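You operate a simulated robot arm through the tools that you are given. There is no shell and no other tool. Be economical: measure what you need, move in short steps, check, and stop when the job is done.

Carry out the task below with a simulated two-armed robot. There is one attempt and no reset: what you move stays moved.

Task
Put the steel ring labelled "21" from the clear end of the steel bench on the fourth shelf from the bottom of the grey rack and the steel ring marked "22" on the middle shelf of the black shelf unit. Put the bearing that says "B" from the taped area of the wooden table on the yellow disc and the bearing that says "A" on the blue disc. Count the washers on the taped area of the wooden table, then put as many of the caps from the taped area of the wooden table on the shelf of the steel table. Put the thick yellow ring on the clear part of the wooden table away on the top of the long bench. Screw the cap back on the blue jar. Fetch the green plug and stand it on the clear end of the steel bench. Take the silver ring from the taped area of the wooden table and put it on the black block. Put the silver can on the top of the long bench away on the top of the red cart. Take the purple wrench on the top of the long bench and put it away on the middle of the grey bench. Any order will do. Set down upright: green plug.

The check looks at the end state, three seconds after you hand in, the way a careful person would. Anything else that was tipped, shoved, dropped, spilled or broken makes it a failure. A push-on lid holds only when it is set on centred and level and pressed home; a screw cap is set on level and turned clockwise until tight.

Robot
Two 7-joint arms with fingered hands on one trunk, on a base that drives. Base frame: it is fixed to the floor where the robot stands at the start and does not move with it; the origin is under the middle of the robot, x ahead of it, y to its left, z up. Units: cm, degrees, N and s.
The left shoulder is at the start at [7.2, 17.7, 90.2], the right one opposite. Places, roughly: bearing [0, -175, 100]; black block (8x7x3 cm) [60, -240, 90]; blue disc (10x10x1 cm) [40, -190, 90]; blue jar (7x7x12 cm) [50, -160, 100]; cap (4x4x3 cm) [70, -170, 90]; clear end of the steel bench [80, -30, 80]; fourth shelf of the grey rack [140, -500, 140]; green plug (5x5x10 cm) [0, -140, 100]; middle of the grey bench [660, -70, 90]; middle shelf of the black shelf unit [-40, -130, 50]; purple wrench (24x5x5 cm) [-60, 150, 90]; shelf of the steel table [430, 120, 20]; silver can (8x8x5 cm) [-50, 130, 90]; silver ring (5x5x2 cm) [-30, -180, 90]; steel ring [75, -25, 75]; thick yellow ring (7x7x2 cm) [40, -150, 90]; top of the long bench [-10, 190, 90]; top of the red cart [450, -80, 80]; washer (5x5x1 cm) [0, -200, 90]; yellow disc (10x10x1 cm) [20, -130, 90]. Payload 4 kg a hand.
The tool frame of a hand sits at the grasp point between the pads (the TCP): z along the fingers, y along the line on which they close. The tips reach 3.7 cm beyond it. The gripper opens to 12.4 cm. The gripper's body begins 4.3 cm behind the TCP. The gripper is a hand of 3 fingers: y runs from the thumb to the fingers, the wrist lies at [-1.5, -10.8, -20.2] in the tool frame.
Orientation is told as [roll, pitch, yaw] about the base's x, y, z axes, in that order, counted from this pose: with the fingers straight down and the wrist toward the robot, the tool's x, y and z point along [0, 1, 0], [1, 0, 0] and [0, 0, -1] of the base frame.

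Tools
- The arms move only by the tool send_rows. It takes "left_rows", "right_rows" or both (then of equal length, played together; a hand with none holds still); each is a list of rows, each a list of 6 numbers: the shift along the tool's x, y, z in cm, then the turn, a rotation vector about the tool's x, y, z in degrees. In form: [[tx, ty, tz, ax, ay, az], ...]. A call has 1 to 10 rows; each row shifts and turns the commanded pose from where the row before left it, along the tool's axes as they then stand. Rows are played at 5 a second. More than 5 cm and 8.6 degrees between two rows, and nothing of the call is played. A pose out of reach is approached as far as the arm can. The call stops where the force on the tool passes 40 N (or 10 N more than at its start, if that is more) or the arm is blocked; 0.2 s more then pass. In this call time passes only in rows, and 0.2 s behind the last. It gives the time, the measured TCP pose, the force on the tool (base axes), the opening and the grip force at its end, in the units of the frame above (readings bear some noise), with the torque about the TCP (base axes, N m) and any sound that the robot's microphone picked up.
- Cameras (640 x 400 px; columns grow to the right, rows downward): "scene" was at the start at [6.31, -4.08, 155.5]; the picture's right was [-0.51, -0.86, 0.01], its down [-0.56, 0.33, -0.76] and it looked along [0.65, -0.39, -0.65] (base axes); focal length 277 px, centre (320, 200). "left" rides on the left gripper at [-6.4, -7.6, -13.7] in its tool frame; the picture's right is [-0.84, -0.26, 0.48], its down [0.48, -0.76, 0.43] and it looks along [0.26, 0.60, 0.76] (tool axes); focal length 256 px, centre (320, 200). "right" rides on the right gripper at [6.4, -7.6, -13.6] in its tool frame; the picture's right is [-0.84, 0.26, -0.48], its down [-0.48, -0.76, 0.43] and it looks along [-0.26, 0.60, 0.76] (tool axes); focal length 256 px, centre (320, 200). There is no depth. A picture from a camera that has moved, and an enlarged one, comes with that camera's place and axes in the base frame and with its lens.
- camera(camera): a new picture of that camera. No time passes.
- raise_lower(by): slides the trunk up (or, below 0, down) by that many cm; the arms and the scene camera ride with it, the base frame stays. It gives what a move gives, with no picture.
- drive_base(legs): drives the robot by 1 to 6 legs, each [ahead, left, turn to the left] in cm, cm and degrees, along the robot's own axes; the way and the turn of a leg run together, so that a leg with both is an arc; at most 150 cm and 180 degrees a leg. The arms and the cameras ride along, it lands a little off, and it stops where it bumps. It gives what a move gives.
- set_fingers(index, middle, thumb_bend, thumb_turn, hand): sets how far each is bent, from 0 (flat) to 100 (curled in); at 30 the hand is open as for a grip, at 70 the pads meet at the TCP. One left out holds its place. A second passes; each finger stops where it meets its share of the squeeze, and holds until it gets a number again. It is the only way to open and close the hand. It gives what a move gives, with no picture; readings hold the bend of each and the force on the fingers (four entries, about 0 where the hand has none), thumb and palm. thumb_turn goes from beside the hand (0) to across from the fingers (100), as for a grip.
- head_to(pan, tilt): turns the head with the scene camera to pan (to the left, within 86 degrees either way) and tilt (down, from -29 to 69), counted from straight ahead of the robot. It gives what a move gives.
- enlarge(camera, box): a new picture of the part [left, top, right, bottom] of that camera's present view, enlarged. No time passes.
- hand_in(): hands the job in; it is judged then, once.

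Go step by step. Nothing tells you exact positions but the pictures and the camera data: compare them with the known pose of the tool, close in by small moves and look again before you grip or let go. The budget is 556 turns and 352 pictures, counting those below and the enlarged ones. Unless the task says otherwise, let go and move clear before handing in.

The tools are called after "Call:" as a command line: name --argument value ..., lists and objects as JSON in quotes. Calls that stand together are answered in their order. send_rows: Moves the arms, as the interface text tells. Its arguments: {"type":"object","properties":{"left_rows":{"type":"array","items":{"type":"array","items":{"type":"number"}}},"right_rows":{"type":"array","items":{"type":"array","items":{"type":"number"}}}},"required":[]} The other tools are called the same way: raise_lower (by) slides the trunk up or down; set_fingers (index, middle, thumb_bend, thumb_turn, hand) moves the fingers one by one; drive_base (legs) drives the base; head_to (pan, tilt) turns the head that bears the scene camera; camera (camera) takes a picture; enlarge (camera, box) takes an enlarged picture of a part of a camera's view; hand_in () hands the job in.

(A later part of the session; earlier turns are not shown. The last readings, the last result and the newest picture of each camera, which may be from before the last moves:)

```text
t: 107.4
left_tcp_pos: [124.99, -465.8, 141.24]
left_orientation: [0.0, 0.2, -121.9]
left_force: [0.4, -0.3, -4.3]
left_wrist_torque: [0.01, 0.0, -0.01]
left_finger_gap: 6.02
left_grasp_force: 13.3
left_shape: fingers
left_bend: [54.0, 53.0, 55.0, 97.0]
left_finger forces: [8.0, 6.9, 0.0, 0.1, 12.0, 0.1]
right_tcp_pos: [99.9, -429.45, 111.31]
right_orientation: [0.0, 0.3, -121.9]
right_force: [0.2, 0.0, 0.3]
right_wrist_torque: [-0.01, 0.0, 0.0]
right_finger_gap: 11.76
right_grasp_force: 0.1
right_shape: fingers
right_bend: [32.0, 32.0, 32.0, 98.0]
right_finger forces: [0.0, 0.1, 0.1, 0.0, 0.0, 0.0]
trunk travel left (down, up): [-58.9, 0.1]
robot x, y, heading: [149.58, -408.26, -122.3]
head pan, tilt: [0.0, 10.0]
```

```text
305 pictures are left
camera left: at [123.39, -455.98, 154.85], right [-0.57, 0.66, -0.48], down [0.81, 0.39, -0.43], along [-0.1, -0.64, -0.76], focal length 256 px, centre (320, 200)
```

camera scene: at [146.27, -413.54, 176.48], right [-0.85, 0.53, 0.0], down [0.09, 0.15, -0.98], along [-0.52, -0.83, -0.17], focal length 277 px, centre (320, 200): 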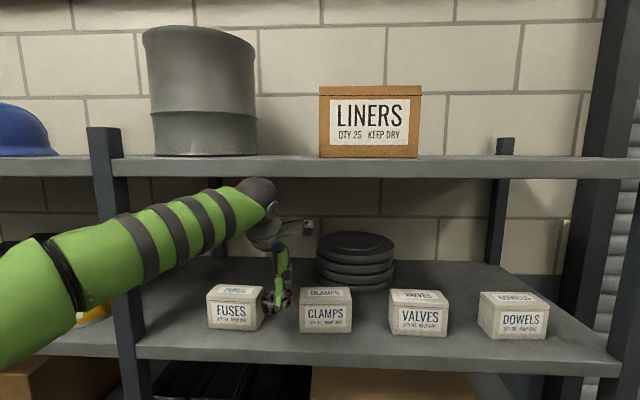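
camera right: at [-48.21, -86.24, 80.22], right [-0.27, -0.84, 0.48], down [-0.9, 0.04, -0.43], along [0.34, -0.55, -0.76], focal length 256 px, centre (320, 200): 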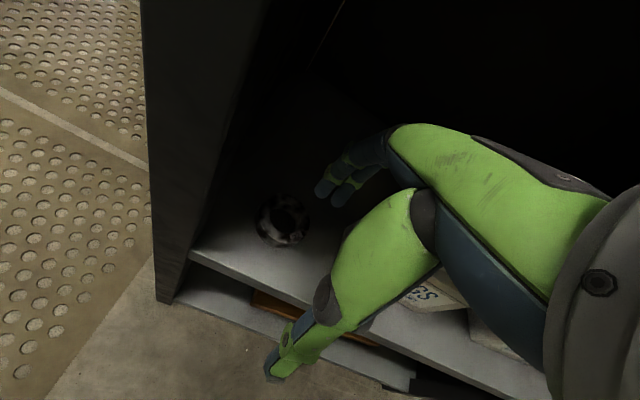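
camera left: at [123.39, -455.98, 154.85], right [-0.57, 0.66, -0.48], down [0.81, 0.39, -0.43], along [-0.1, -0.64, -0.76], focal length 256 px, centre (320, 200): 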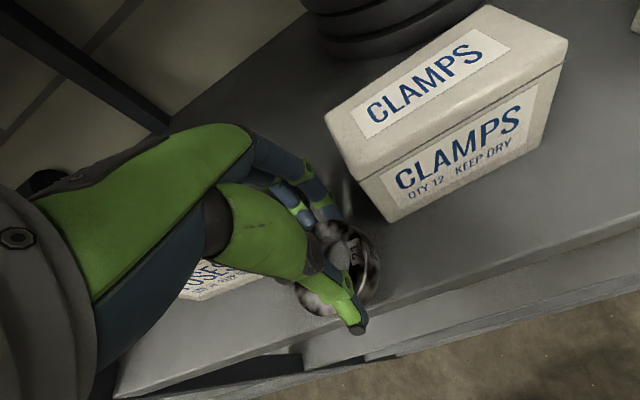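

Clearances look fine on both sides; continue down in small steps.

Call:
send_rows --left_rows '[[0, 0, 0.8, 0, 0, 0], [0, 0, 0.6, 0, 0, 0], [0, 0, 0.5, 0, 0, 0], [0, 0, 0.4, 0, 0, 0], [0, 0, 0.4, 0, 0, 0]]'

Call:
camera --camera "left"

```text
t: 108.5
left_tcp_pos: [124.86, -465.63, 139.72]
left_orientation: [-0.5, -0.9, -122.0]
left_force: [1.1, 3.2, 17.6]
left_wrist_torque: [0.73, -0.4, -0.02]
left_finger_gap: 6.11
left_grasp_force: 20.8
left_shape: fingers
left_bend: [54.0, 53.0, 55.0, 96.0]
left_finger forces: [7.2, 7.8, 0.0, 0.0, 26.9, 0.0]
right_tcp_pos: [99.85, -429.32, 111.4]
right_orientation: [0.0, 0.1, -121.9]
right_force: [-1.0, -0.1, 1.1]
right_wrist_torque: [-0.01, -0.01, -0.03]
right_finger_gap: 11.73
right_grasp_force: 0.1
right_shape: fingers
right_bend: [32.0, 32.0, 32.0, 98.0]
right_finger forces: [0.1, 0.1, 0.0, 0.0, 0.0, 0.0]
trunk travel left (down, up): [-58.9, 0.1]
robot x, y, heading: [150.07, -408.19, -121.9]
head pan, tilt: [0.0, 10.0]
stopped in row 5 (left hand): the force on the tool passed its limit at 45 N (the readings are from after the stop); the commanded pose is now the measured one
```

```text
304 pictures are left
camera left: at [123.58, -455.73, 153.26], right [-0.58, 0.66, -0.48], down [0.81, 0.38, -0.45], along [-0.11, -0.65, -0.75], focal length 256 px, centre (320, 200)
```

left: 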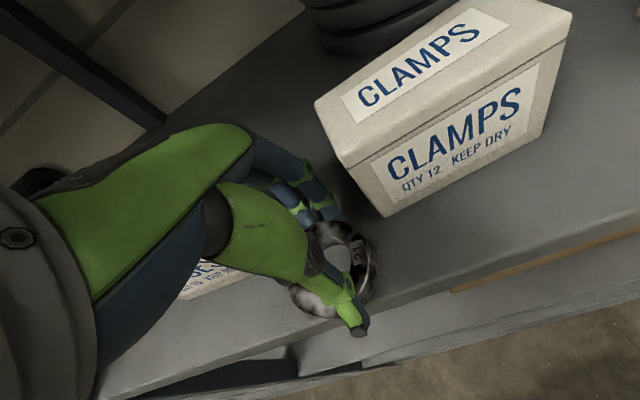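

It touches the shelf (z≈135), but the ring is near the edge, so I lift a bit, go 1.3 cm deeper, set down and release.

Call:
send_rows --left_rows '[[0, 0, -0.8, 0, 0, 0], [0, 1.3, 0, 0, 0, 0], [0, 0, 0.4, 0, 0, 0], [0, 0, 0.3, 0, 0, 0]]'

Call:
camera --camera "left"

```text
t: 109.5
left_tcp_pos: [124.1, -466.81, 139.95]
left_orientation: [-0.4, -0.9, -122.1]
left_force: [-0.5, -2.2, 13.6]
left_wrist_torque: [0.38, -0.21, 0.03]
left_finger_gap: 6.05
left_grasp_force: 20.5
left_shape: fingers
left_bend: [54.0, 53.0, 55.0, 96.0]
left_finger forces: [8.9, 9.4, 0.0, 0.0, 22.6, 0.1]
right_tcp_pos: [99.8, -429.38, 111.59]
right_orientation: [-0.1, 0.3, -121.9]
right_force: [-0.2, -0.3, -0.7]
right_wrist_torque: [-0.01, -0.06, 0.02]
right_finger_gap: 11.73
right_grasp_force: 0.1
right_shape: fingers
right_bend: [32.0, 32.0, 32.0, 98.0]
right_finger forces: [0.0, 0.0, 0.0, 0.0, 0.0, 0.0]
trunk travel left (down, up): [-58.9, 0.1]
robot x, y, heading: [149.76, -408.29, -122.3]
head pan, tilt: [0.0, 10.0]
```

```text
303 pictures are left
camera left: at [122.87, -456.88, 153.3], right [-0.58, 0.66, -0.48], down [0.81, 0.38, -0.45], along [-0.11, -0.65, -0.75], focal length 256 px, centre (320, 200)
```

left: 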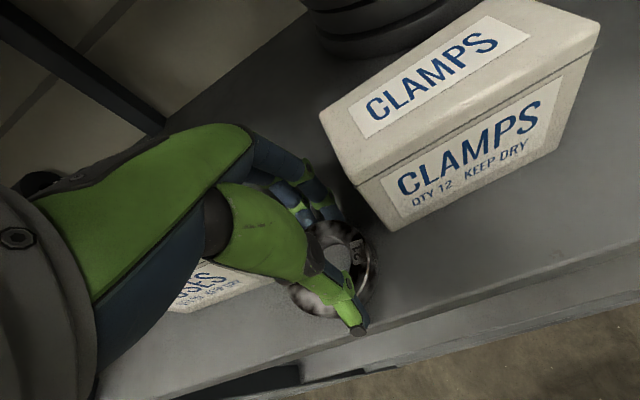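

Now release slowly and lift straight out.

Call:
set_fingers --hand "left" --index 38 --middle 38 --thumb_bend 36

Call:
send_rows --left_rows '[[0, 0, -1, 0, 0, 0], [0, 0, -2, 0, 0, 0], [0, 0, -3, 0, 0, 0], [0, 0, -3, 0, 0, 0], [0, -4, 0, 0, 0, 0], [0, -4, 0, 0, 0, 0]]'

Call:
camera --camera "left"

```text
t: 110.5
left_tcp_pos: [124.06, -466.81, 139.45]
left_orientation: [-0.3, -0.7, -122.1]
left_force: [0.0, 1.2, 0.8]
left_wrist_torque: [-0.01, 0.01, 0.04]
left_finger_gap: 10.21
left_grasp_force: 0.1
left_shape: fingers
left_bend: [38.0, 38.0, 36.0, 97.0]
left_finger forces: [0.1, 0.0, 0.0, 0.1, 0.0, 0.1]
right_tcp_pos: [99.8, -429.34, 111.47]
right_orientation: [0.0, 0.3, -121.9]
right_force: [-0.6, -0.1, -0.3]
right_wrist_torque: [0.01, 0.03, 0.01]
right_finger_gap: 11.76
right_grasp_force: 0.1
right_shape: fingers
right_bend: [32.0, 32.0, 32.0, 98.0]
right_finger forces: [0.1, 0.0, 0.0, 0.1, 0.0, 0.0]
trunk travel left (down, up): [-58.9, 0.1]
robot x, y, heading: [149.98, -408.35, -122.0]
head pan, tilt: [0.0, 10.0]
```

```text
t: 111.9
left_tcp_pos: [128.58, -460.07, 148.53]
left_orientation: [-0.4, -0.6, -121.9]
left_force: [-0.2, 0.2, 0.1]
left_wrist_torque: [-0.05, 0.0, 0.04]
left_finger_gap: 10.24
left_grasp_force: 0.0
left_shape: fingers
left_bend: [38.0, 38.0, 36.0, 97.0]
left_finger forces: [0.1, 0.1, 0.0, 0.0, 0.1, 0.1]
right_tcp_pos: [99.92, -429.34, 111.45]
right_orientation: [-0.1, 0.2, -121.9]
right_force: [0.3, 0.1, 0.3]
right_wrist_torque: [0.03, -0.01, -0.02]
right_finger_gap: 11.75
right_grasp_force: 0.0
right_shape: fingers
right_bend: [32.0, 32.0, 32.0, 98.0]
right_finger forces: [0.0, 0.0, 0.0, 0.1, 0.0, 0.0]
trunk travel left (down, up): [-58.9, 0.1]
robot x, y, heading: [149.54, -408.23, -122.4]
head pan, tilt: [0.0, 10.0]
```

```text
302 pictures are left
camera left: at [127.21, -450.15, 162.0], right [-0.58, 0.66, -0.48], down [0.81, 0.39, -0.45], along [-0.11, -0.65, -0.76], focal length 256 px, centre (320, 200)
```

left: 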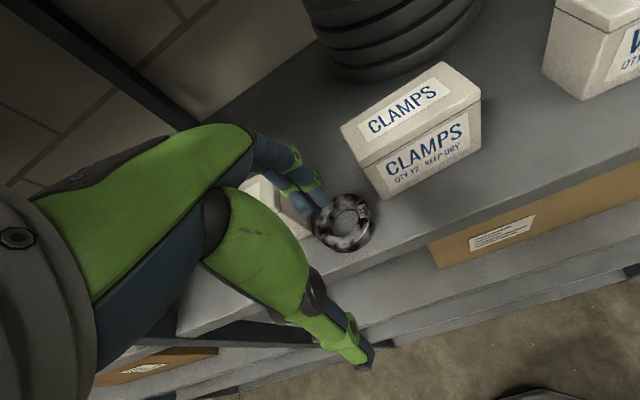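

Ring 21 is flat on the fourth shelf. I withdraw, back away, and turn around to face the wooden table from its far side.

Call:
send_rows --left_rows '[[0, -5, 0, 0, 0, 0], [0, -5, 0, 0, 0, 0], [0, -4, 0, 0, 0, 0]]'

Call:
drive_base --legs '[[-35, 0, 0]]'

Call:
camera --camera "scene"

Call:
drive_base --legs '[[0, 0, 90], [0, 0, 90]]'

```text
t: 112.7
left_tcp_pos: [136.09, -448.09, 148.32]
left_orientation: [-0.3, -0.5, -122.0]
left_force: [0.0, 0.1, 0.2]
left_wrist_torque: [-0.01, -0.01, 0.01]
left_finger_gap: 10.24
left_grasp_force: 0.0
left_shape: fingers
left_bend: [38.0, 38.0, 36.0, 97.0]
left_finger forces: [0.0, 0.0, 0.0, 0.0, 0.0, 0.1]
right_tcp_pos: [99.99, -429.19, 111.38]
right_orientation: [0.0, 0.1, -121.9]
right_force: [-0.2, 1.2, 0.3]
right_wrist_torque: [-0.04, 0.05, -0.02]
right_finger_gap: 11.75
right_grasp_force: 0.1
right_shape: fingers
right_bend: [32.0, 32.0, 32.0, 98.0]
right_finger forces: [0.0, 0.1, 0.0, 0.1, 0.0, 0.0]
trunk travel left (down, up): [-58.9, 0.1]
robot x, y, heading: [149.58, -408.47, -122.2]
head pan, tilt: [0.0, 10.0]
```

```text
t: 115.0
left_tcp_pos: [154.57, -418.74, 148.32]
left_orientation: [-0.3, -0.6, -121.8]
left_force: [0.8, 0.5, 0.7]
left_wrist_torque: [0.01, 0.0, -0.01]
left_finger_gap: 10.22
left_grasp_force: 0.0
left_shape: fingers
left_bend: [38.0, 38.0, 36.0, 97.0]
left_finger forces: [0.0, 0.0, 0.0, 0.0, 0.1, 0.0]
right_tcp_pos: [118.36, -399.96, 111.34]
right_orientation: [0.0, 0.1, -121.7]
right_force: [-0.5, 1.1, 0.7]
right_wrist_torque: [-0.01, 0.02, -0.02]
right_finger_gap: 11.76
right_grasp_force: 0.0
right_shape: fingers
right_bend: [32.0, 32.0, 32.0, 98.0]
right_finger forces: [0.0, 0.0, 0.0, 0.1, 0.1, 0.0]
trunk travel left (down, up): [-58.9, 0.1]
robot x, y, heading: [168.32, -378.66, -121.6]
head pan, tilt: [0.0, 10.0]
```

```text
301 pictures are left
camera scene: at [164.87, -383.87, 176.49], right [-0.85, 0.53, 0.0], down [0.09, 0.15, -0.98], along [-0.52, -0.84, -0.17], focal length 277 px, centre (320, 200)
```

scene: 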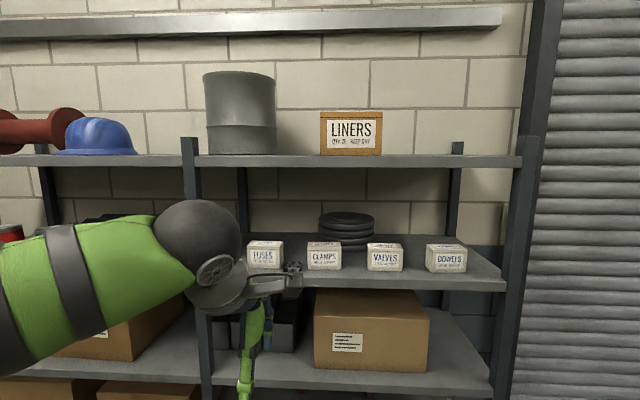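

```text
t: 123.0
left_tcp_pos: [182.91, -339.03, 148.3]
left_orientation: [-0.3, -0.6, 57.0]
left_force: [-0.5, -0.2, -0.9]
left_wrist_torque: [0.01, 0.0, 0.03]
left_finger_gap: 10.24
left_grasp_force: 0.0
left_shape: fingers
left_bend: [38.0, 38.0, 36.0, 97.0]
left_finger forces: [0.0, 0.0, 0.0, 0.0, 0.0, 0.0]
right_tcp_pos: [218.66, -358.56, 111.37]
right_orientation: [0.1, 0.2, 57.0]
right_force: [-0.3, 0.3, -0.1]
right_wrist_torque: [0.01, 0.0, 0.01]
right_finger_gap: 11.76
right_grasp_force: 0.1
right_shape: fingers
right_bend: [32.0, 32.0, 32.0, 98.0]
right_finger forces: [0.1, 0.0, 0.0, 0.0, 0.0, 0.0]
trunk travel left (down, up): [-58.9, 0.1]
robot x, y, heading: [168.07, -378.55, 56.9]
head pan, tilt: [0.0, 10.0]
```

Now heading 57° facing the table side. Strafe left ~223 cm along the corridor and look at the table.

Call:
drive_base --legs '[[0, 0, 1], [0, 110, 0], [0, 110, 0]]'

Call:
head_to --pan 0 --tilt 45

Call:
camera --camera "scene"

```text
t: 134.2
left_tcp_pos: [-4.06, -220.95, 148.35]
left_orientation: [-0.3, -0.6, 58.4]
left_force: [0.0, -1.4, 0.1]
left_wrist_torque: [0.01, 0.01, -0.01]
left_finger_gap: 10.22
left_grasp_force: 0.1
left_shape: fingers
left_bend: [38.0, 38.0, 36.0, 97.0]
left_finger forces: [0.0, 0.0, 0.0, 0.0, 0.0, 0.0]
right_tcp_pos: [32.05, -239.63, 111.55]
right_orientation: [0.0, 0.3, 58.5]
right_force: [-0.3, -0.9, 0.0]
right_wrist_torque: [-0.03, -0.02, 0.0]
right_finger_gap: 11.74
right_grasp_force: 0.0
right_shape: fingers
right_bend: [32.0, 32.0, 32.0, 98.0]
right_finger forces: [0.1, 0.0, 0.0, 0.0, 0.0, 0.0]
trunk travel left (down, up): [-58.9, 0.1]
robot x, y, heading: [-17.44, -260.95, 58.1]
head pan, tilt: [0.0, 10.0]
```

```text
t: 135.2
left_tcp_pos: [-4.06, -221.03, 148.29]
left_orientation: [-0.3, -0.6, 58.4]
left_force: [-0.3, -0.4, -0.2]
left_wrist_torque: [-0.02, 0.01, -0.02]
left_finger_gap: 10.23
left_grasp_force: 0.1
left_shape: fingers
left_bend: [38.0, 38.0, 36.0, 97.0]
left_finger forces: [0.1, 0.0, 0.1, 0.0, 0.0, 0.0]
right_tcp_pos: [32.13, -239.66, 111.41]
right_orientation: [0.1, 0.2, 58.5]
right_force: [-0.4, -0.6, -0.3]
right_wrist_torque: [0.02, -0.01, 0.0]
right_finger_gap: 11.75
right_grasp_force: 0.1
right_shape: fingers
right_bend: [32.0, 32.0, 32.0, 98.0]
right_finger forces: [0.0, 0.0, 0.0, 0.1, 0.1, 0.0]
trunk travel left (down, up): [-58.9, 0.1]
robot x, y, heading: [-17.81, -261.01, 58.2]
head pan, tilt: [0.0, 45.0]
```

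```text
300 pictures are left
camera scene: at [-15.15, -256.61, 171.0], right [0.85, -0.53, 0.0], down [-0.37, -0.6, -0.71], along [0.37, 0.6, -0.71], focal length 277 px, centre (320, 200)
```

scene: 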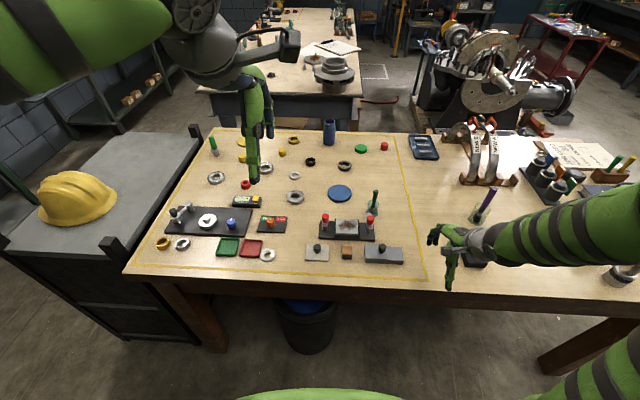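

The taped part of the table carries all the small parts. Zoom in to identify them.

Call:
enlarge --camera "scene" --box '[140, 190, 290, 280]'

Call:
enlarge --camera "scene" --box '[270, 190, 430, 280]'

Call:
enlarge --camera "scene" --box '[195, 115, 355, 210]'

Call:
enlarge --camera "scene" --box '[320, 110, 460, 200]'

```text
4.27 times, centred on (215, 235) of scene
camera zoom: at [-15.15, -256.61, 171.0], right [0.85, -0.53, 0.0], down [-0.37, -0.6, -0.71], along [0.37, 0.6, -0.71], focal length 1184 px, centre (768, 51)
```

zoom: 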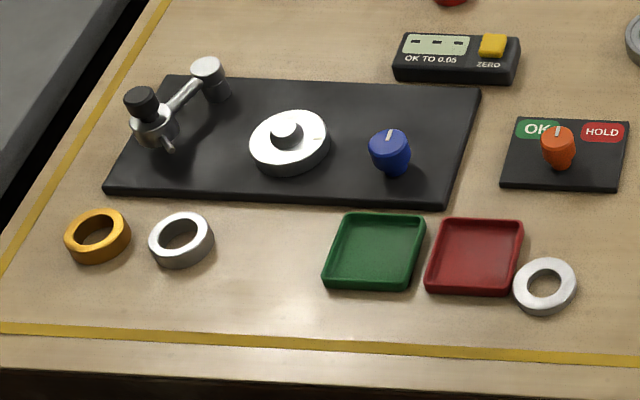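

```text
4.00 times, centred on (350, 235) of scene
camera zoom: at [-15.15, -256.61, 171.0], right [0.85, -0.53, 0.0], down [-0.37, -0.6, -0.71], along [0.37, 0.6, -0.71], focal length 1110 px, centre (200, 60)
```

zoom: 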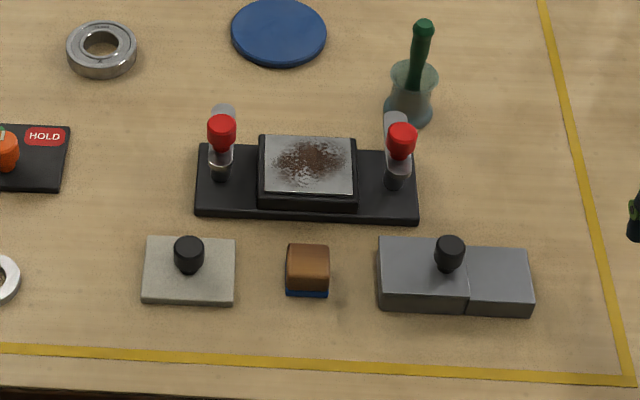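

```text
4.00 times, centred on (275, 162) of scene
camera zoom: at [-15.15, -256.61, 171.0], right [0.85, -0.53, 0.0], down [-0.37, -0.6, -0.71], along [0.37, 0.6, -0.71], focal length 1110 px, centre (500, 350)
```

zoom: 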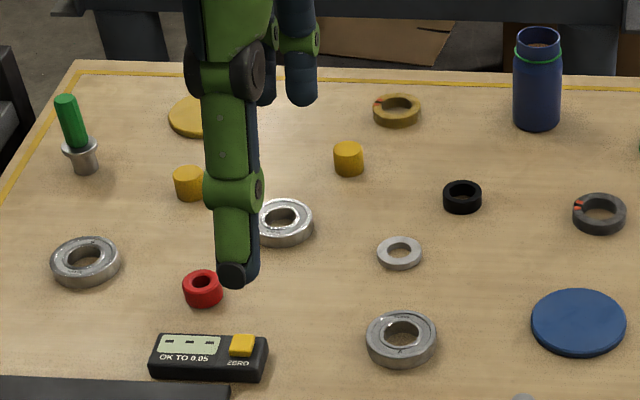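

```text
4.44 times, centred on (390, 155) of scene
camera zoom: at [-15.15, -256.61, 171.0], right [0.85, -0.53, 0.0], down [-0.37, -0.6, -0.71], along [0.37, 0.6, -0.71], focal length 1233 px, centre (9, 400)
```

zoom: 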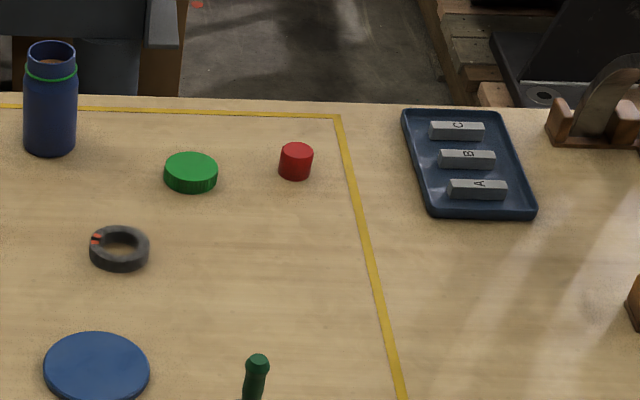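

I identify: jar (blue) with green screw cap, yellow/blue discs, three bearings, washers, caps. I move the left hand aside to see what it hides, then zoom for labels.

Call:
send_rows --left_rows '[[4, -1, 2, 0, 0, 0], [4, -1, 2, 0, 0, 0], [4, -1, 2, 0, 0, 0], [4, 0, 2, 0, 0, 0], [4, 0, 2, 0, 0, 0]]'

Call:
enlarge --camera "scene" --box '[195, 120, 315, 210]'

Call:
enlarge --camera "scene" --box '[440, 170, 560, 270]'

```text
t: 136.4
left_tcp_pos: [-22.64, -213.04, 138.21]
left_orientation: [-0.2, -0.7, 58.4]
left_force: [0.0, 0.1, 0.9]
left_wrist_torque: [-0.05, -0.03, 0.01]
left_finger_gap: 10.25
left_grasp_force: 0.1
left_shape: fingers
left_bend: [38.0, 38.0, 36.0, 98.0]
left_finger forces: [0.1, 0.0, 0.0, 0.0, 0.1, 0.1]
right_tcp_pos: [31.96, -239.77, 111.43]
right_orientation: [0.0, 0.3, 58.5]
right_force: [0.8, 0.3, 0.2]
right_wrist_torque: [0.0, -0.02, -0.01]
right_finger_gap: 11.77
right_grasp_force: 0.1
right_shape: fingers
right_bend: [32.0, 32.0, 32.0, 98.0]
right_finger forces: [0.0, 0.0, 0.0, 0.0, 0.0, 0.1]
trunk travel left (down, up): [-58.9, 0.1]
robot x, y, heading: [-17.95, -261.25, 58.2]
head pan, tilt: [0.0, 45.0]
```

```text
4.44 times, centred on (255, 165) of scene
camera zoom: at [-15.25, -256.61, 171.0], right [0.85, -0.53, 0.0], down [-0.37, -0.6, -0.71], along [0.37, 0.6, -0.71], focal length 1233 px, centre (609, 356)
```

zoom: 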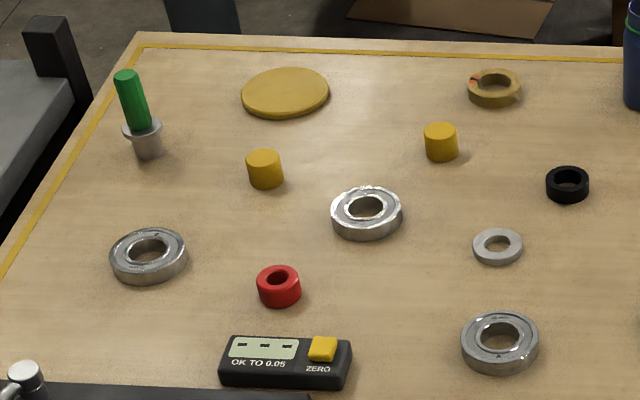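

```text
4.00 times, centred on (500, 220) of scene
camera zoom: at [-15.25, -256.61, 171.0], right [0.85, -0.53, 0.0], down [-0.37, -0.6, -0.71], along [0.37, 0.6, -0.71], focal length 1110 px, centre (-400, 120)
```

zoom: 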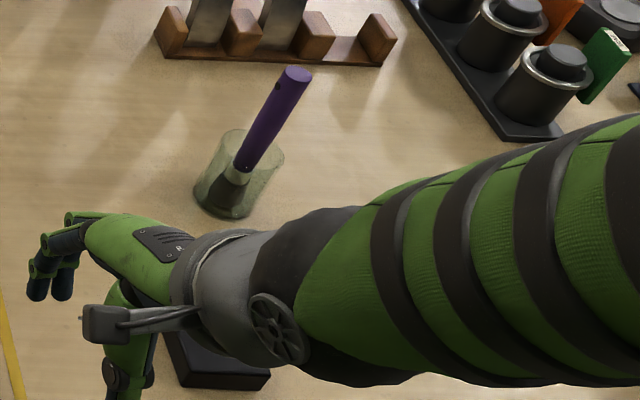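

Two silver washers seem present; three caps (2 yellow, 1 red). Zoom strongly on the bearings for their letters.

Call:
enlarge --camera "scene" --box '[280, 186, 310, 206]'

Call:
enlarge --camera "scene" --box '[205, 167, 235, 187]'

Call:
enlarge --camera "scene" --box '[252, 158, 282, 178]'

```text
16.00 times, centred on (295, 196) of scene
camera zoom: at [-15.25, -256.61, 171.0], right [0.85, -0.53, 0.0], down [-0.37, -0.6, -0.71], along [0.37, 0.6, -0.71], focal length 4439 px, centre (720, 264)
```

zoom: 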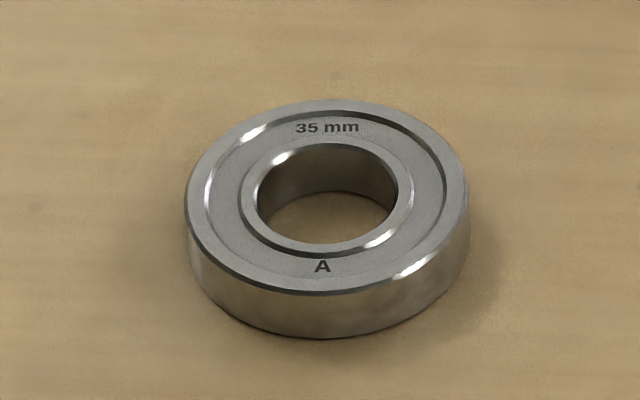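

```text
16.00 times, centred on (220, 177) of scene
camera zoom: at [-15.25, -256.61, 171.0], right [0.85, -0.53, 0.0], down [-0.37, -0.6, -0.71], along [0.37, 0.6, -0.71], focal length 4439 px, centre (1920, 568)
```

zoom: 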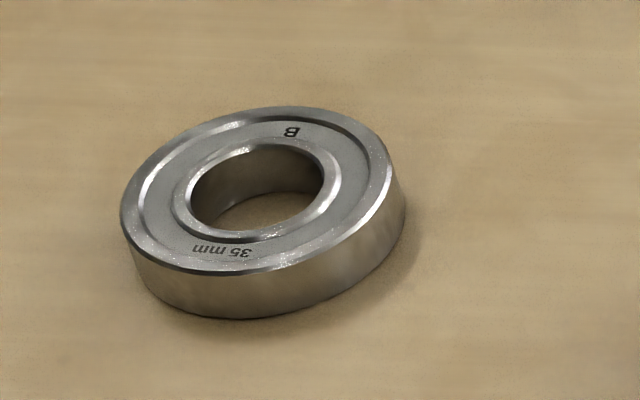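

```text
16.00 times, centred on (267, 168) of scene
camera zoom: at [-15.25, -256.61, 171.0], right [0.85, -0.53, 0.0], down [-0.37, -0.6, -0.71], along [0.37, 0.6, -0.71], focal length 4439 px, centre (1168, 712)
```

zoom: 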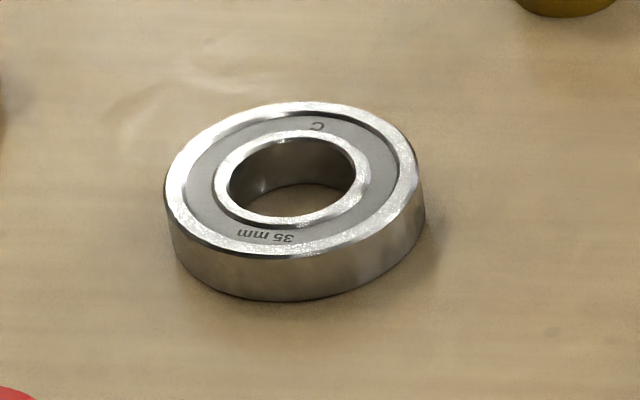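

Bearing A is the right-lower one, B the far-left one. I lower the trunk 8 and drive 12 cm closer to bring A and the blue disc within the right hand's reach.

Call:
raise_lower --by -8

Call:
drive_base --legs '[[12, 0, 0]]'

Call:
camera --camera "scene"

Call:
camera --camera "right"

```text
t: 137.6
left_tcp_pos: [-22.68, -213.03, 130.19]
left_orientation: [-0.3, -0.5, 58.4]
left_force: [-0.4, 0.0, -0.2]
left_wrist_torque: [0.0, -0.01, 0.0]
left_finger_gap: 10.23
left_grasp_force: 0.1
left_shape: fingers
left_bend: [38.0, 38.0, 36.0, 98.0]
left_finger forces: [0.0, 0.1, 0.0, 0.0, 0.0, 0.0]
right_tcp_pos: [32.19, -239.7, 103.37]
right_orientation: [0.0, 0.2, 58.4]
right_force: [-0.7, -0.1, 0.0]
right_wrist_torque: [-0.01, 0.02, 0.01]
right_finger_gap: 11.75
right_grasp_force: 0.0
right_shape: fingers
right_bend: [32.0, 32.0, 32.0, 98.0]
right_finger forces: [0.0, 0.1, 0.0, 0.1, 0.0, 0.0]
trunk travel left (down, up): [-50.9, 8.1]
robot x, y, heading: [-17.8, -261.18, 58.5]
head pan, tilt: [0.0, 45.0]
```

```text
t: 138.8
left_tcp_pos: [-16.15, -202.6, 130.29]
left_orientation: [-0.3, -0.5, 58.5]
left_force: [-0.1, 0.6, 0.1]
left_wrist_torque: [-0.08, 0.05, 0.01]
left_finger_gap: 10.23
left_grasp_force: 0.2
left_shape: fingers
left_bend: [38.0, 38.0, 36.0, 98.0]
left_finger forces: [0.0, 0.0, 0.0, 0.0, 0.0, 0.0]
right_tcp_pos: [38.47, -229.27, 103.38]
right_orientation: [0.1, 0.3, 58.6]
right_force: [1.0, 0.3, 0.5]
right_wrist_torque: [-0.02, 0.05, 0.02]
right_finger_gap: 11.75
right_grasp_force: 0.0
right_shape: fingers
right_bend: [32.0, 32.0, 32.0, 98.0]
right_finger forces: [0.0, 0.0, 0.0, 0.1, 0.1, 0.1]
trunk travel left (down, up): [-50.9, 8.1]
robot x, y, heading: [-11.68, -250.98, 58.6]
head pan, tilt: [0.0, 45.0]
```

```text
290 pictures are left
camera scene: at [-8.72, -246.19, 162.98], right [0.85, -0.53, 0.0], down [-0.37, -0.6, -0.71], along [0.37, 0.6, -0.71], focal length 277 px, centre (320, 200)
```

scene: 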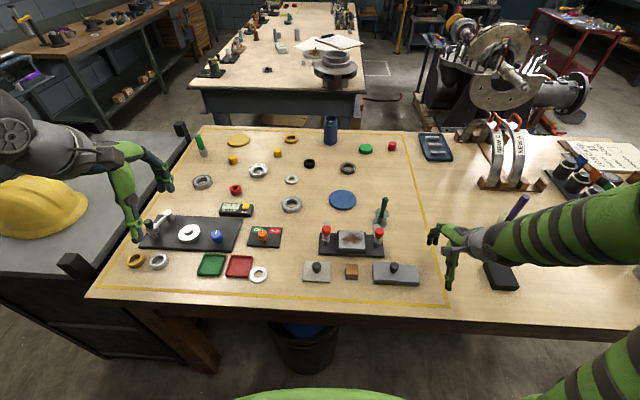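

```text
289 pictures are left
camera right: at [29.15, -232.34, 117.01], right [0.85, -0.22, 0.48], down [0.01, -0.9, -0.43], along [0.53, 0.37, -0.76], focal length 256 px, centre (320, 200)
```

right: 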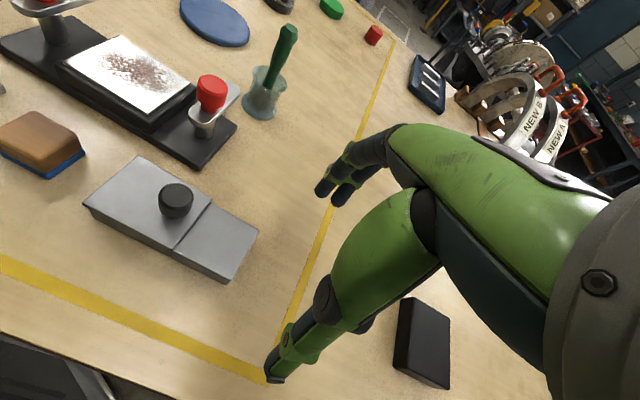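

Table top is ≈z 90. A is near (19.4,-181.4), blue disc centre near (36,-189.4). I raise the right hand and bring it over A.

Call:
send_rows --right_rows '[[0, 0, -4.5, 0, 0, 0], [0, 0, -4.5, 0, 0, 0], [4, 2.5, 0, 0, 0, 0], [4, 2.5, 0, 0, 0, 0], [4, 2.5, 0, 0, 0, 0], [4, 2.5, 0, 0, 0, 0], [4, 2.5, 0, 0, 0, 0], [4, 2.5, 0, 0, 0, 0], [4, 2.5, 0, 0, 0, 0]]'

Call:
send_rows --right_rows '[[4, 2.5, 0, 0, 0, 0], [4, 2.5, 0, 0, 0, 0], [4, 2.5, 0, 0, 0, 0], [1.4, 4, 2, 0, 0, 0], [0, 3, 2, 0, 0, 0]]'

Call:
camera --camera "right"

```text
t: 140.8
left_tcp_pos: [-16.31, -202.62, 130.26]
left_orientation: [-0.3, -0.6, 58.3]
left_force: [0.5, -1.2, 0.4]
left_wrist_torque: [-0.04, 0.0, -0.02]
left_finger_gap: 10.22
left_grasp_force: 0.0
left_shape: fingers
left_bend: [38.0, 38.0, 36.0, 98.0]
left_finger forces: [0.0, 0.1, 0.0, 0.0, 0.0, 0.1]
right_tcp_pos: [23.61, -199.73, 112.27]
right_orientation: [0.0, 0.3, 58.5]
right_force: [-0.3, -1.2, 0.9]
right_wrist_torque: [-0.04, -0.02, 0.01]
right_finger_gap: 11.76
right_grasp_force: 0.0
right_shape: fingers
right_bend: [32.0, 32.0, 32.0, 98.0]
right_finger forces: [0.1, 0.1, 0.0, 0.1, 0.1, 0.0]
trunk travel left (down, up): [-50.9, 8.1]
robot x, y, heading: [-11.45, -250.83, 58.5]
head pan, tilt: [0.0, 45.0]
```

```text
t: 142.0
left_tcp_pos: [-16.2, -202.78, 130.27]
left_orientation: [-0.4, -0.5, 58.5]
left_force: [-1.1, 0.0, 0.6]
left_wrist_torque: [0.01, -0.02, 0.03]
left_finger_gap: 10.23
left_grasp_force: 0.0
left_shape: fingers
left_bend: [38.0, 38.0, 36.0, 98.0]
left_finger forces: [0.1, 0.0, 0.0, 0.0, 0.0, 0.0]
right_tcp_pos: [19.93, -180.29, 108.09]
right_orientation: [0.0, 0.2, 58.6]
right_force: [-0.3, -0.4, 0.0]
right_wrist_torque: [-0.03, -0.02, -0.02]
right_finger_gap: 11.77
right_grasp_force: 0.1
right_shape: fingers
right_bend: [32.0, 32.0, 32.0, 98.0]
right_finger forces: [0.0, 0.0, 0.0, 0.1, 0.1, 0.0]
trunk travel left (down, up): [-50.9, 8.1]
robot x, y, heading: [-11.17, -250.85, 58.2]
head pan, tilt: [0.0, 45.0]
```

```text
288 pictures are left
camera right: at [10.57, -183.41, 121.83], right [0.85, -0.22, 0.48], down [0.01, -0.9, -0.43], along [0.53, 0.37, -0.76], focal length 256 px, centre (320, 200)
```

right: 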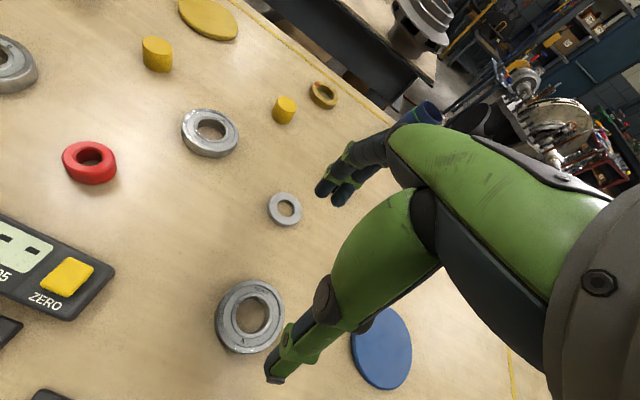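

A is at about (19.2,-182.6). Centre over it and descend.

Call:
send_rows --right_rows '[[-0.6, -2.4, 3, 0, 0, 0], [0, 0, 4, 0, 0, 0], [0, 0, 3, 0, 0, 0], [0, 0, 2, 0, 0, 0], [0, 0, 1, 0, 0, 0]]'

Call:
camera --camera "right"

```text
t: 143.2
left_tcp_pos: [-16.29, -202.83, 130.22]
left_orientation: [-0.3, -0.5, 58.5]
left_force: [-0.6, 0.6, 0.0]
left_wrist_torque: [0.02, -0.01, 0.01]
left_finger_gap: 10.22
left_grasp_force: 0.1
left_shape: fingers
left_bend: [38.0, 38.0, 36.0, 98.0]
left_finger forces: [0.0, 0.0, 0.0, 0.0, 0.0, 0.1]
right_tcp_pos: [19.17, -182.9, 95.23]
right_orientation: [0.1, 0.2, 58.5]
right_force: [0.0, -1.3, -0.1]
right_wrist_torque: [0.02, 0.0, 0.01]
right_finger_gap: 11.75
right_grasp_force: 0.1
right_shape: fingers
right_bend: [32.0, 32.0, 32.0, 98.0]
right_finger forces: [0.1, 0.0, 0.0, 0.0, 0.0, 0.0]
trunk travel left (down, up): [-50.9, 8.1]
robot x, y, heading: [-11.7, -250.65, 58.1]
head pan, tilt: [0.0, 45.0]
```

```text
287 pictures are left
camera right: at [9.72, -185.94, 108.96], right [0.85, -0.22, 0.48], down [0.01, -0.9, -0.43], along [0.53, 0.37, -0.76], focal length 256 px, centre (320, 200)
```

right: 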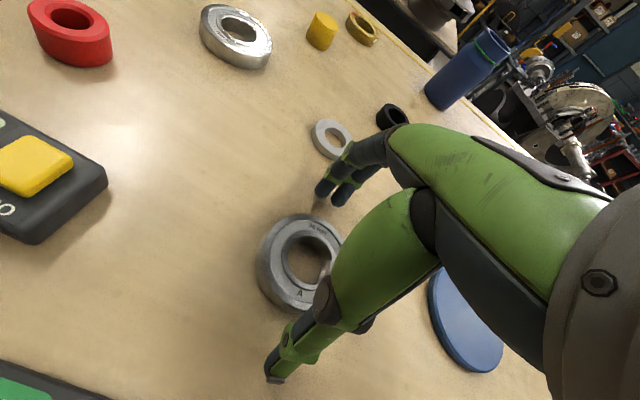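

Aligned. Lower slightly and grip.

Call:
send_rows --right_rows '[[0.2, 0, 0.7, 0, 0, 0]]'

Call:
set_fingers --hand "right" --index 70 --middle 70 --thumb_bend 70

Call:
send_rows --right_rows '[[0, 0, -1, 0, 0, 0], [0, 0, -2, 0, 0, 0], [0, 0, -3, 0, 0, 0]]'

Call:
camera --camera "right"

```text
t: 143.6
left_tcp_pos: [-16.38, -202.82, 130.25]
left_orientation: [-0.3, -0.6, 58.4]
left_force: [0.7, -0.4, -0.3]
left_wrist_torque: [-0.01, 0.01, 0.01]
left_finger_gap: 10.24
left_grasp_force: 0.2
left_shape: fingers
left_bend: [38.0, 38.0, 36.0, 98.0]
left_finger forces: [0.0, 0.1, 0.0, 0.0, 0.0, 0.0]
right_tcp_pos: [18.92, -182.78, 94.81]
right_orientation: [0.1, 0.0, 58.5]
right_force: [0.2, -1.2, 9.4]
right_wrist_torque: [0.4, -0.42, -0.07]
right_finger_gap: 11.77
right_grasp_force: 3.3
right_shape: fingers
right_bend: [32.0, 31.0, 32.0, 98.0]
right_finger forces: [0.3, 8.7, 0.0, 0.0, 0.1, 0.1]
trunk travel left (down, up): [-50.9, 8.1]
robot x, y, heading: [-11.42, -250.87, 58.2]
head pan, tilt: [0.0, 45.0]
```

```text
t: 144.6
left_tcp_pos: [-16.32, -202.83, 130.1]
left_orientation: [-0.4, -0.6, 58.3]
left_force: [-0.3, -1.0, -0.2]
left_wrist_torque: [-0.01, 0.01, -0.01]
left_finger_gap: 10.25
left_grasp_force: 0.1
left_shape: fingers
left_bend: [38.0, 38.0, 36.0, 98.0]
left_finger forces: [0.0, 0.0, 0.0, 0.1, 0.0, 0.0]
right_tcp_pos: [19.04, -182.57, 95.21]
right_orientation: [0.3, -0.5, 58.5]
right_force: [0.1, -2.0, 13.8]
right_wrist_torque: [0.19, -0.34, -0.1]
right_finger_gap: 6.85
right_grasp_force: 26.2
right_shape: fingers
right_bend: [46.0, 46.0, 56.0, 96.0]
right_finger forces: [9.0, 22.6, 0.1, 0.1, 20.7, 0.0]
trunk travel left (down, up): [-50.9, 8.1]
robot x, y, heading: [-11.49, -250.89, 58.4]
head pan, tilt: [0.0, 45.0]
stopped (right hand): the force on the tool passed its limit at 40 N (the readings are from after the stop); the commanded pose is now the measured one
```

```text
t: 145.3
left_tcp_pos: [-16.31, -202.79, 130.19]
left_orientation: [-0.3, -0.6, 58.4]
left_force: [-1.2, 0.2, -0.4]
left_wrist_torque: [-0.01, -0.03, -0.01]
left_finger_gap: 10.24
left_grasp_force: 0.0
left_shape: fingers
left_bend: [38.0, 38.0, 36.0, 98.0]
left_finger forces: [0.1, 0.0, 0.1, 0.1, 0.1, 0.1]
right_tcp_pos: [18.94, -182.57, 101.02]
right_orientation: [0.1, -0.2, 58.6]
right_force: [-1.4, 0.3, -3.7]
right_wrist_torque: [-0.03, 0.03, 0.01]
right_finger_gap: 6.84
right_grasp_force: 17.4
right_shape: fingers
right_bend: [46.0, 47.0, 57.0, 97.0]
right_finger forces: [10.4, 7.5, 0.0, 0.0, 16.4, 0.1]
trunk travel left (down, up): [-50.9, 8.1]
robot x, y, heading: [-11.16, -250.94, 58.7]
head pan, tilt: [0.0, 45.0]
```

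```text
286 pictures are left
camera right: at [9.6, -185.8, 114.56], right [0.85, -0.22, 0.48], down [0.02, -0.9, -0.44], along [0.53, 0.38, -0.76], focal length 256 px, centre (320, 200)
```

right: 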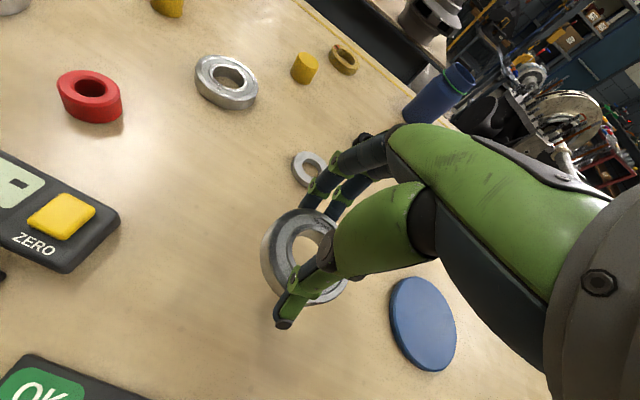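

Bearing A is held. Move 18 cm right over the blue disc.

Call:
send_rows --right_rows '[[-4.5, 0.5, 0, 0, 0, 0], [-4.5, 0.5, 0, 0, 0, 0], [-4.5, 0.5, 0, 0, 0, 0], [-4.5, 1, 0, 0, 0, 0]]'

Call:
camera --camera "right"

Call:
enlarge --camera "scene" --box '[280, 150, 400, 230]'

```text
t: 146.3
left_tcp_pos: [-16.2, -202.71, 130.36]
left_orientation: [-0.3, -0.5, 58.4]
left_force: [0.6, 0.2, -0.6]
left_wrist_torque: [0.01, -0.02, -0.02]
left_finger_gap: 10.22
left_grasp_force: 0.1
left_shape: fingers
left_bend: [38.0, 38.0, 36.0, 98.0]
left_finger forces: [0.0, 0.1, 0.0, 0.0, 0.0, 0.0]
right_tcp_pos: [35.65, -189.97, 100.87]
right_orientation: [0.2, -0.1, 58.5]
right_force: [-0.2, -0.1, -2.3]
right_wrist_torque: [-0.02, 0.01, 0.0]
right_finger_gap: 6.81
right_grasp_force: 17.2
right_shape: fingers
right_bend: [46.0, 47.0, 57.0, 97.0]
right_finger forces: [10.1, 7.5, 0.0, 0.1, 16.3, 0.0]
trunk travel left (down, up): [-50.9, 8.1]
robot x, y, heading: [-11.78, -251.02, 58.4]
head pan, tilt: [0.0, 45.0]
```

```text
285 pictures are left
camera right: at [26.32, -193.1, 114.52], right [0.85, -0.22, 0.48], down [0.01, -0.9, -0.44], along [0.53, 0.38, -0.76], focal length 256 px, centre (320, 200)
```

right: 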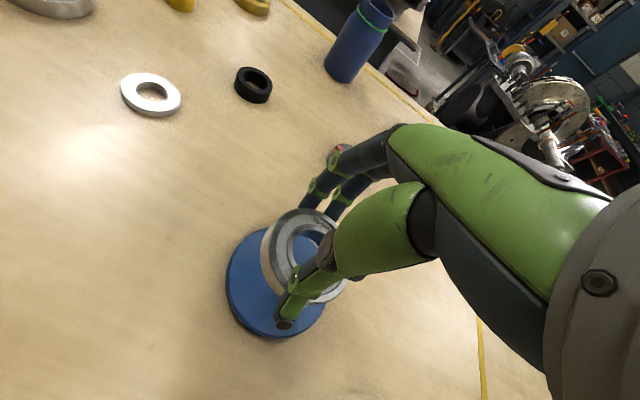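

```text
5.00 times, centred on (340, 190) of scene
camera zoom: at [-8.68, -246.36, 162.99], right [0.85, -0.53, 0.0], down [-0.37, -0.6, -0.71], along [0.37, 0.6, -0.71], focal length 1387 px, centre (220, 250)
```

zoom: 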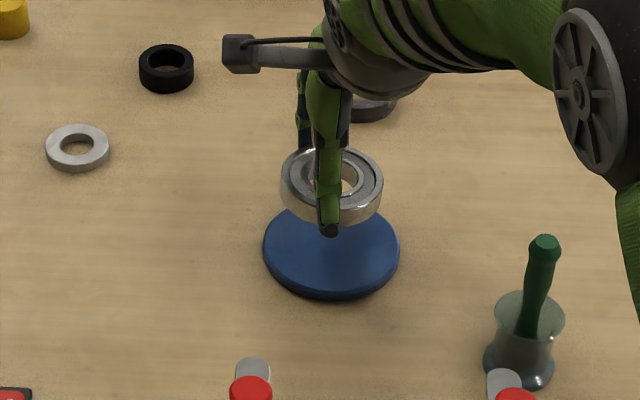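

Nearly centred. Small shift back and lower until contact.

Call:
send_rows --right_rows '[[-0.2, -0.6, 2, 0, 0, 0], [0, 0, 1.2, 0, 0, 0], [0, 0, 0.5, 0, 0, 0], [0, 0, 0.4, 0, 0, 0]]'

Call:
camera --camera "right"

```text
t: 147.3
left_tcp_pos: [-16.2, -202.67, 130.16]
left_orientation: [-0.3, -0.5, 58.5]
left_force: [0.2, 0.3, -0.3]
left_wrist_torque: [-0.04, -0.02, -0.02]
left_finger_gap: 10.21
left_grasp_force: 0.1
left_shape: fingers
left_bend: [38.0, 38.0, 36.0, 98.0]
left_finger forces: [0.1, 0.1, 0.1, 0.1, 0.0, 0.1]
right_tcp_pos: [35.55, -190.44, 96.75]
right_orientation: [0.2, -0.2, 58.5]
right_force: [-0.7, -0.6, -2.7]
right_wrist_torque: [0.0, -0.01, 0.02]
right_finger_gap: 6.82
right_grasp_force: 16.8
right_shape: fingers
right_bend: [46.0, 47.0, 57.0, 97.0]
right_finger forces: [10.1, 7.5, 0.0, 0.1, 16.2, 0.0]
trunk travel left (down, up): [-50.9, 8.1]
robot x, y, heading: [-11.27, -250.9, 58.2]
head pan, tilt: [0.0, 45.0]
```

```text
283 pictures are left
camera right: at [26.15, -193.6, 110.39], right [0.85, -0.22, 0.48], down [0.02, -0.9, -0.44], along [0.53, 0.38, -0.76], focal length 256 px, centre (320, 200)
```

right: 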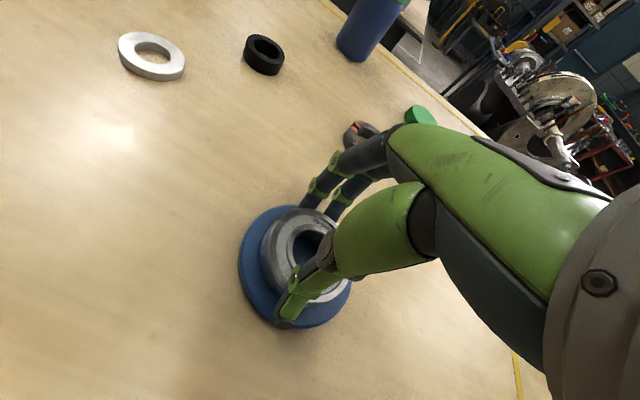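

Lower a bit more with a slight backward shift.

Call:
send_rows --right_rows '[[0, -0.4, 0.3, 0, 0, 0], [0, 0, 0.3, 0, 0, 0], [0, 0, 0.3, 0, 0, 0]]'

```text
t: 148.2
left_tcp_pos: [-16.36, -202.77, 130.27]
left_orientation: [-0.4, -0.5, 58.4]
left_force: [0.6, 0.8, 0.2]
left_wrist_torque: [-0.03, -0.04, -0.03]
left_finger_gap: 10.21
left_grasp_force: 0.0
left_shape: fingers
left_bend: [38.0, 38.0, 36.0, 98.0]
left_finger forces: [0.0, 0.1, 0.0, 0.1, 0.0, 0.0]
right_tcp_pos: [35.31, -190.73, 96.18]
right_orientation: [0.3, -0.6, 58.6]
right_force: [0.4, -1.1, 15.6]
right_wrist_torque: [0.36, -0.43, -0.03]
right_finger_gap: 6.82
right_grasp_force: 25.1
right_shape: fingers
right_bend: [46.0, 46.0, 57.0, 97.0]
right_finger forces: [9.5, 20.7, 0.0, 0.0, 19.7, 0.1]
trunk travel left (down, up): [-50.9, 8.1]
robot x, y, heading: [-11.29, -250.64, 58.4]
head pan, tilt: [0.0, 45.0]
```

Contact. Release and lift.

Call:
send_rows --right_rows '[[0, 0, -0.3, 0, 0, 0]]'

Call:
set_fingers --hand "right" --index 32 --middle 32 --thumb_bend 32

Call:
send_rows --right_rows '[[0, 0, -2, 0, 0, 0], [0, 0, -4, 0, 0, 0], [0, 0, -4.5, 0, 0, 0], [0, 0, -4.5, 0, 0, 0]]'

Call:
camera --camera "right"

```text
t: 148.6
left_tcp_pos: [-16.31, -202.77, 130.28]
left_orientation: [-0.4, -0.6, 58.4]
left_force: [0.4, 0.6, -0.4]
left_wrist_torque: [-0.01, 0.0, -0.01]
left_finger_gap: 10.2
left_grasp_force: 0.0
left_shape: fingers
left_bend: [38.0, 38.0, 36.0, 98.0]
left_finger forces: [0.0, 0.0, 0.0, 0.0, 0.0, 0.1]
right_tcp_pos: [35.33, -190.91, 96.21]
right_orientation: [0.1, -0.4, 58.6]
right_force: [-0.2, 2.9, 10.4]
right_wrist_torque: [0.54, -0.48, 0.02]
right_finger_gap: 6.81
right_grasp_force: 22.2
right_shape: fingers
right_bend: [46.0, 46.0, 57.0, 97.0]
right_finger forces: [10.9, 17.8, 0.1, 0.1, 15.9, 0.0]
trunk travel left (down, up): [-50.9, 8.1]
robot x, y, heading: [-11.22, -250.8, 58.6]
head pan, tilt: [0.0, 45.0]
```

```text
t: 149.6
left_tcp_pos: [-16.22, -202.74, 130.28]
left_orientation: [-0.3, -0.5, 58.4]
left_force: [0.7, -0.4, -0.4]
left_wrist_torque: [0.01, 0.02, 0.02]
left_finger_gap: 10.24
left_grasp_force: 0.1
left_shape: fingers
left_bend: [38.0, 38.0, 36.0, 98.0]
left_finger forces: [0.1, 0.0, 0.0, 0.0, 0.1, 0.0]
right_tcp_pos: [35.21, -190.78, 96.19]
right_orientation: [0.1, -0.2, 58.5]
right_force: [0.3, 0.1, 0.4]
right_wrist_torque: [-0.02, 0.03, -0.02]
right_finger_gap: 11.72
right_grasp_force: 0.1
right_shape: fingers
right_bend: [32.0, 32.0, 32.0, 97.0]
right_finger forces: [0.0, 0.1, 0.1, 0.0, 0.0, 0.0]
trunk travel left (down, up): [-50.9, 8.1]
robot x, y, heading: [-11.28, -250.71, 58.2]
head pan, tilt: [0.0, 45.0]
```

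```text
t: 150.6
left_tcp_pos: [-16.32, -202.81, 130.22]
left_orientation: [-0.3, -0.6, 58.4]
left_force: [1.1, 0.4, -0.1]
left_wrist_torque: [0.03, 0.01, -0.01]
left_finger_gap: 10.23
left_grasp_force: 0.0
left_shape: fingers
left_bend: [38.0, 38.0, 36.0, 98.0]
left_finger forces: [0.0, 0.0, 0.0, 0.0, 0.0, 0.1]
right_tcp_pos: [35.38, -190.94, 111.34]
right_orientation: [0.3, -0.3, 58.5]
right_force: [-0.7, -0.2, -0.1]
right_wrist_torque: [0.0, -0.03, 0.01]
right_finger_gap: 11.73
right_grasp_force: 0.1
right_shape: fingers
right_bend: [32.0, 32.0, 32.0, 97.0]
right_finger forces: [0.0, 0.1, 0.1, 0.1, 0.0, 0.0]
trunk travel left (down, up): [-50.9, 8.1]
robot x, y, heading: [-11.53, -250.57, 58.3]
head pan, tilt: [0.0, 45.0]
```

```text
282 pictures are left
camera right: at [26.06, -194.12, 124.91], right [0.85, -0.22, 0.48], down [0.01, -0.9, -0.44], along [0.53, 0.38, -0.76], focal length 256 px, centre (320, 200)
```

right: 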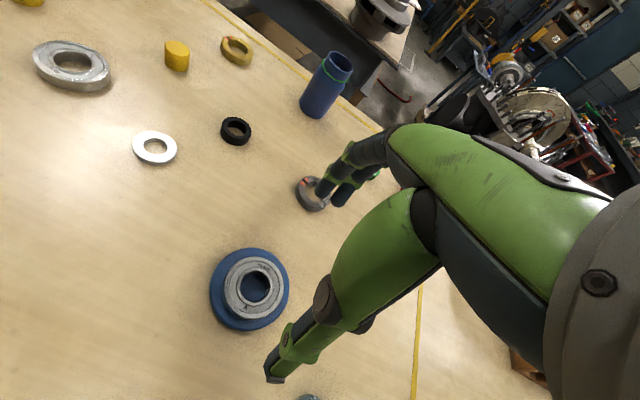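

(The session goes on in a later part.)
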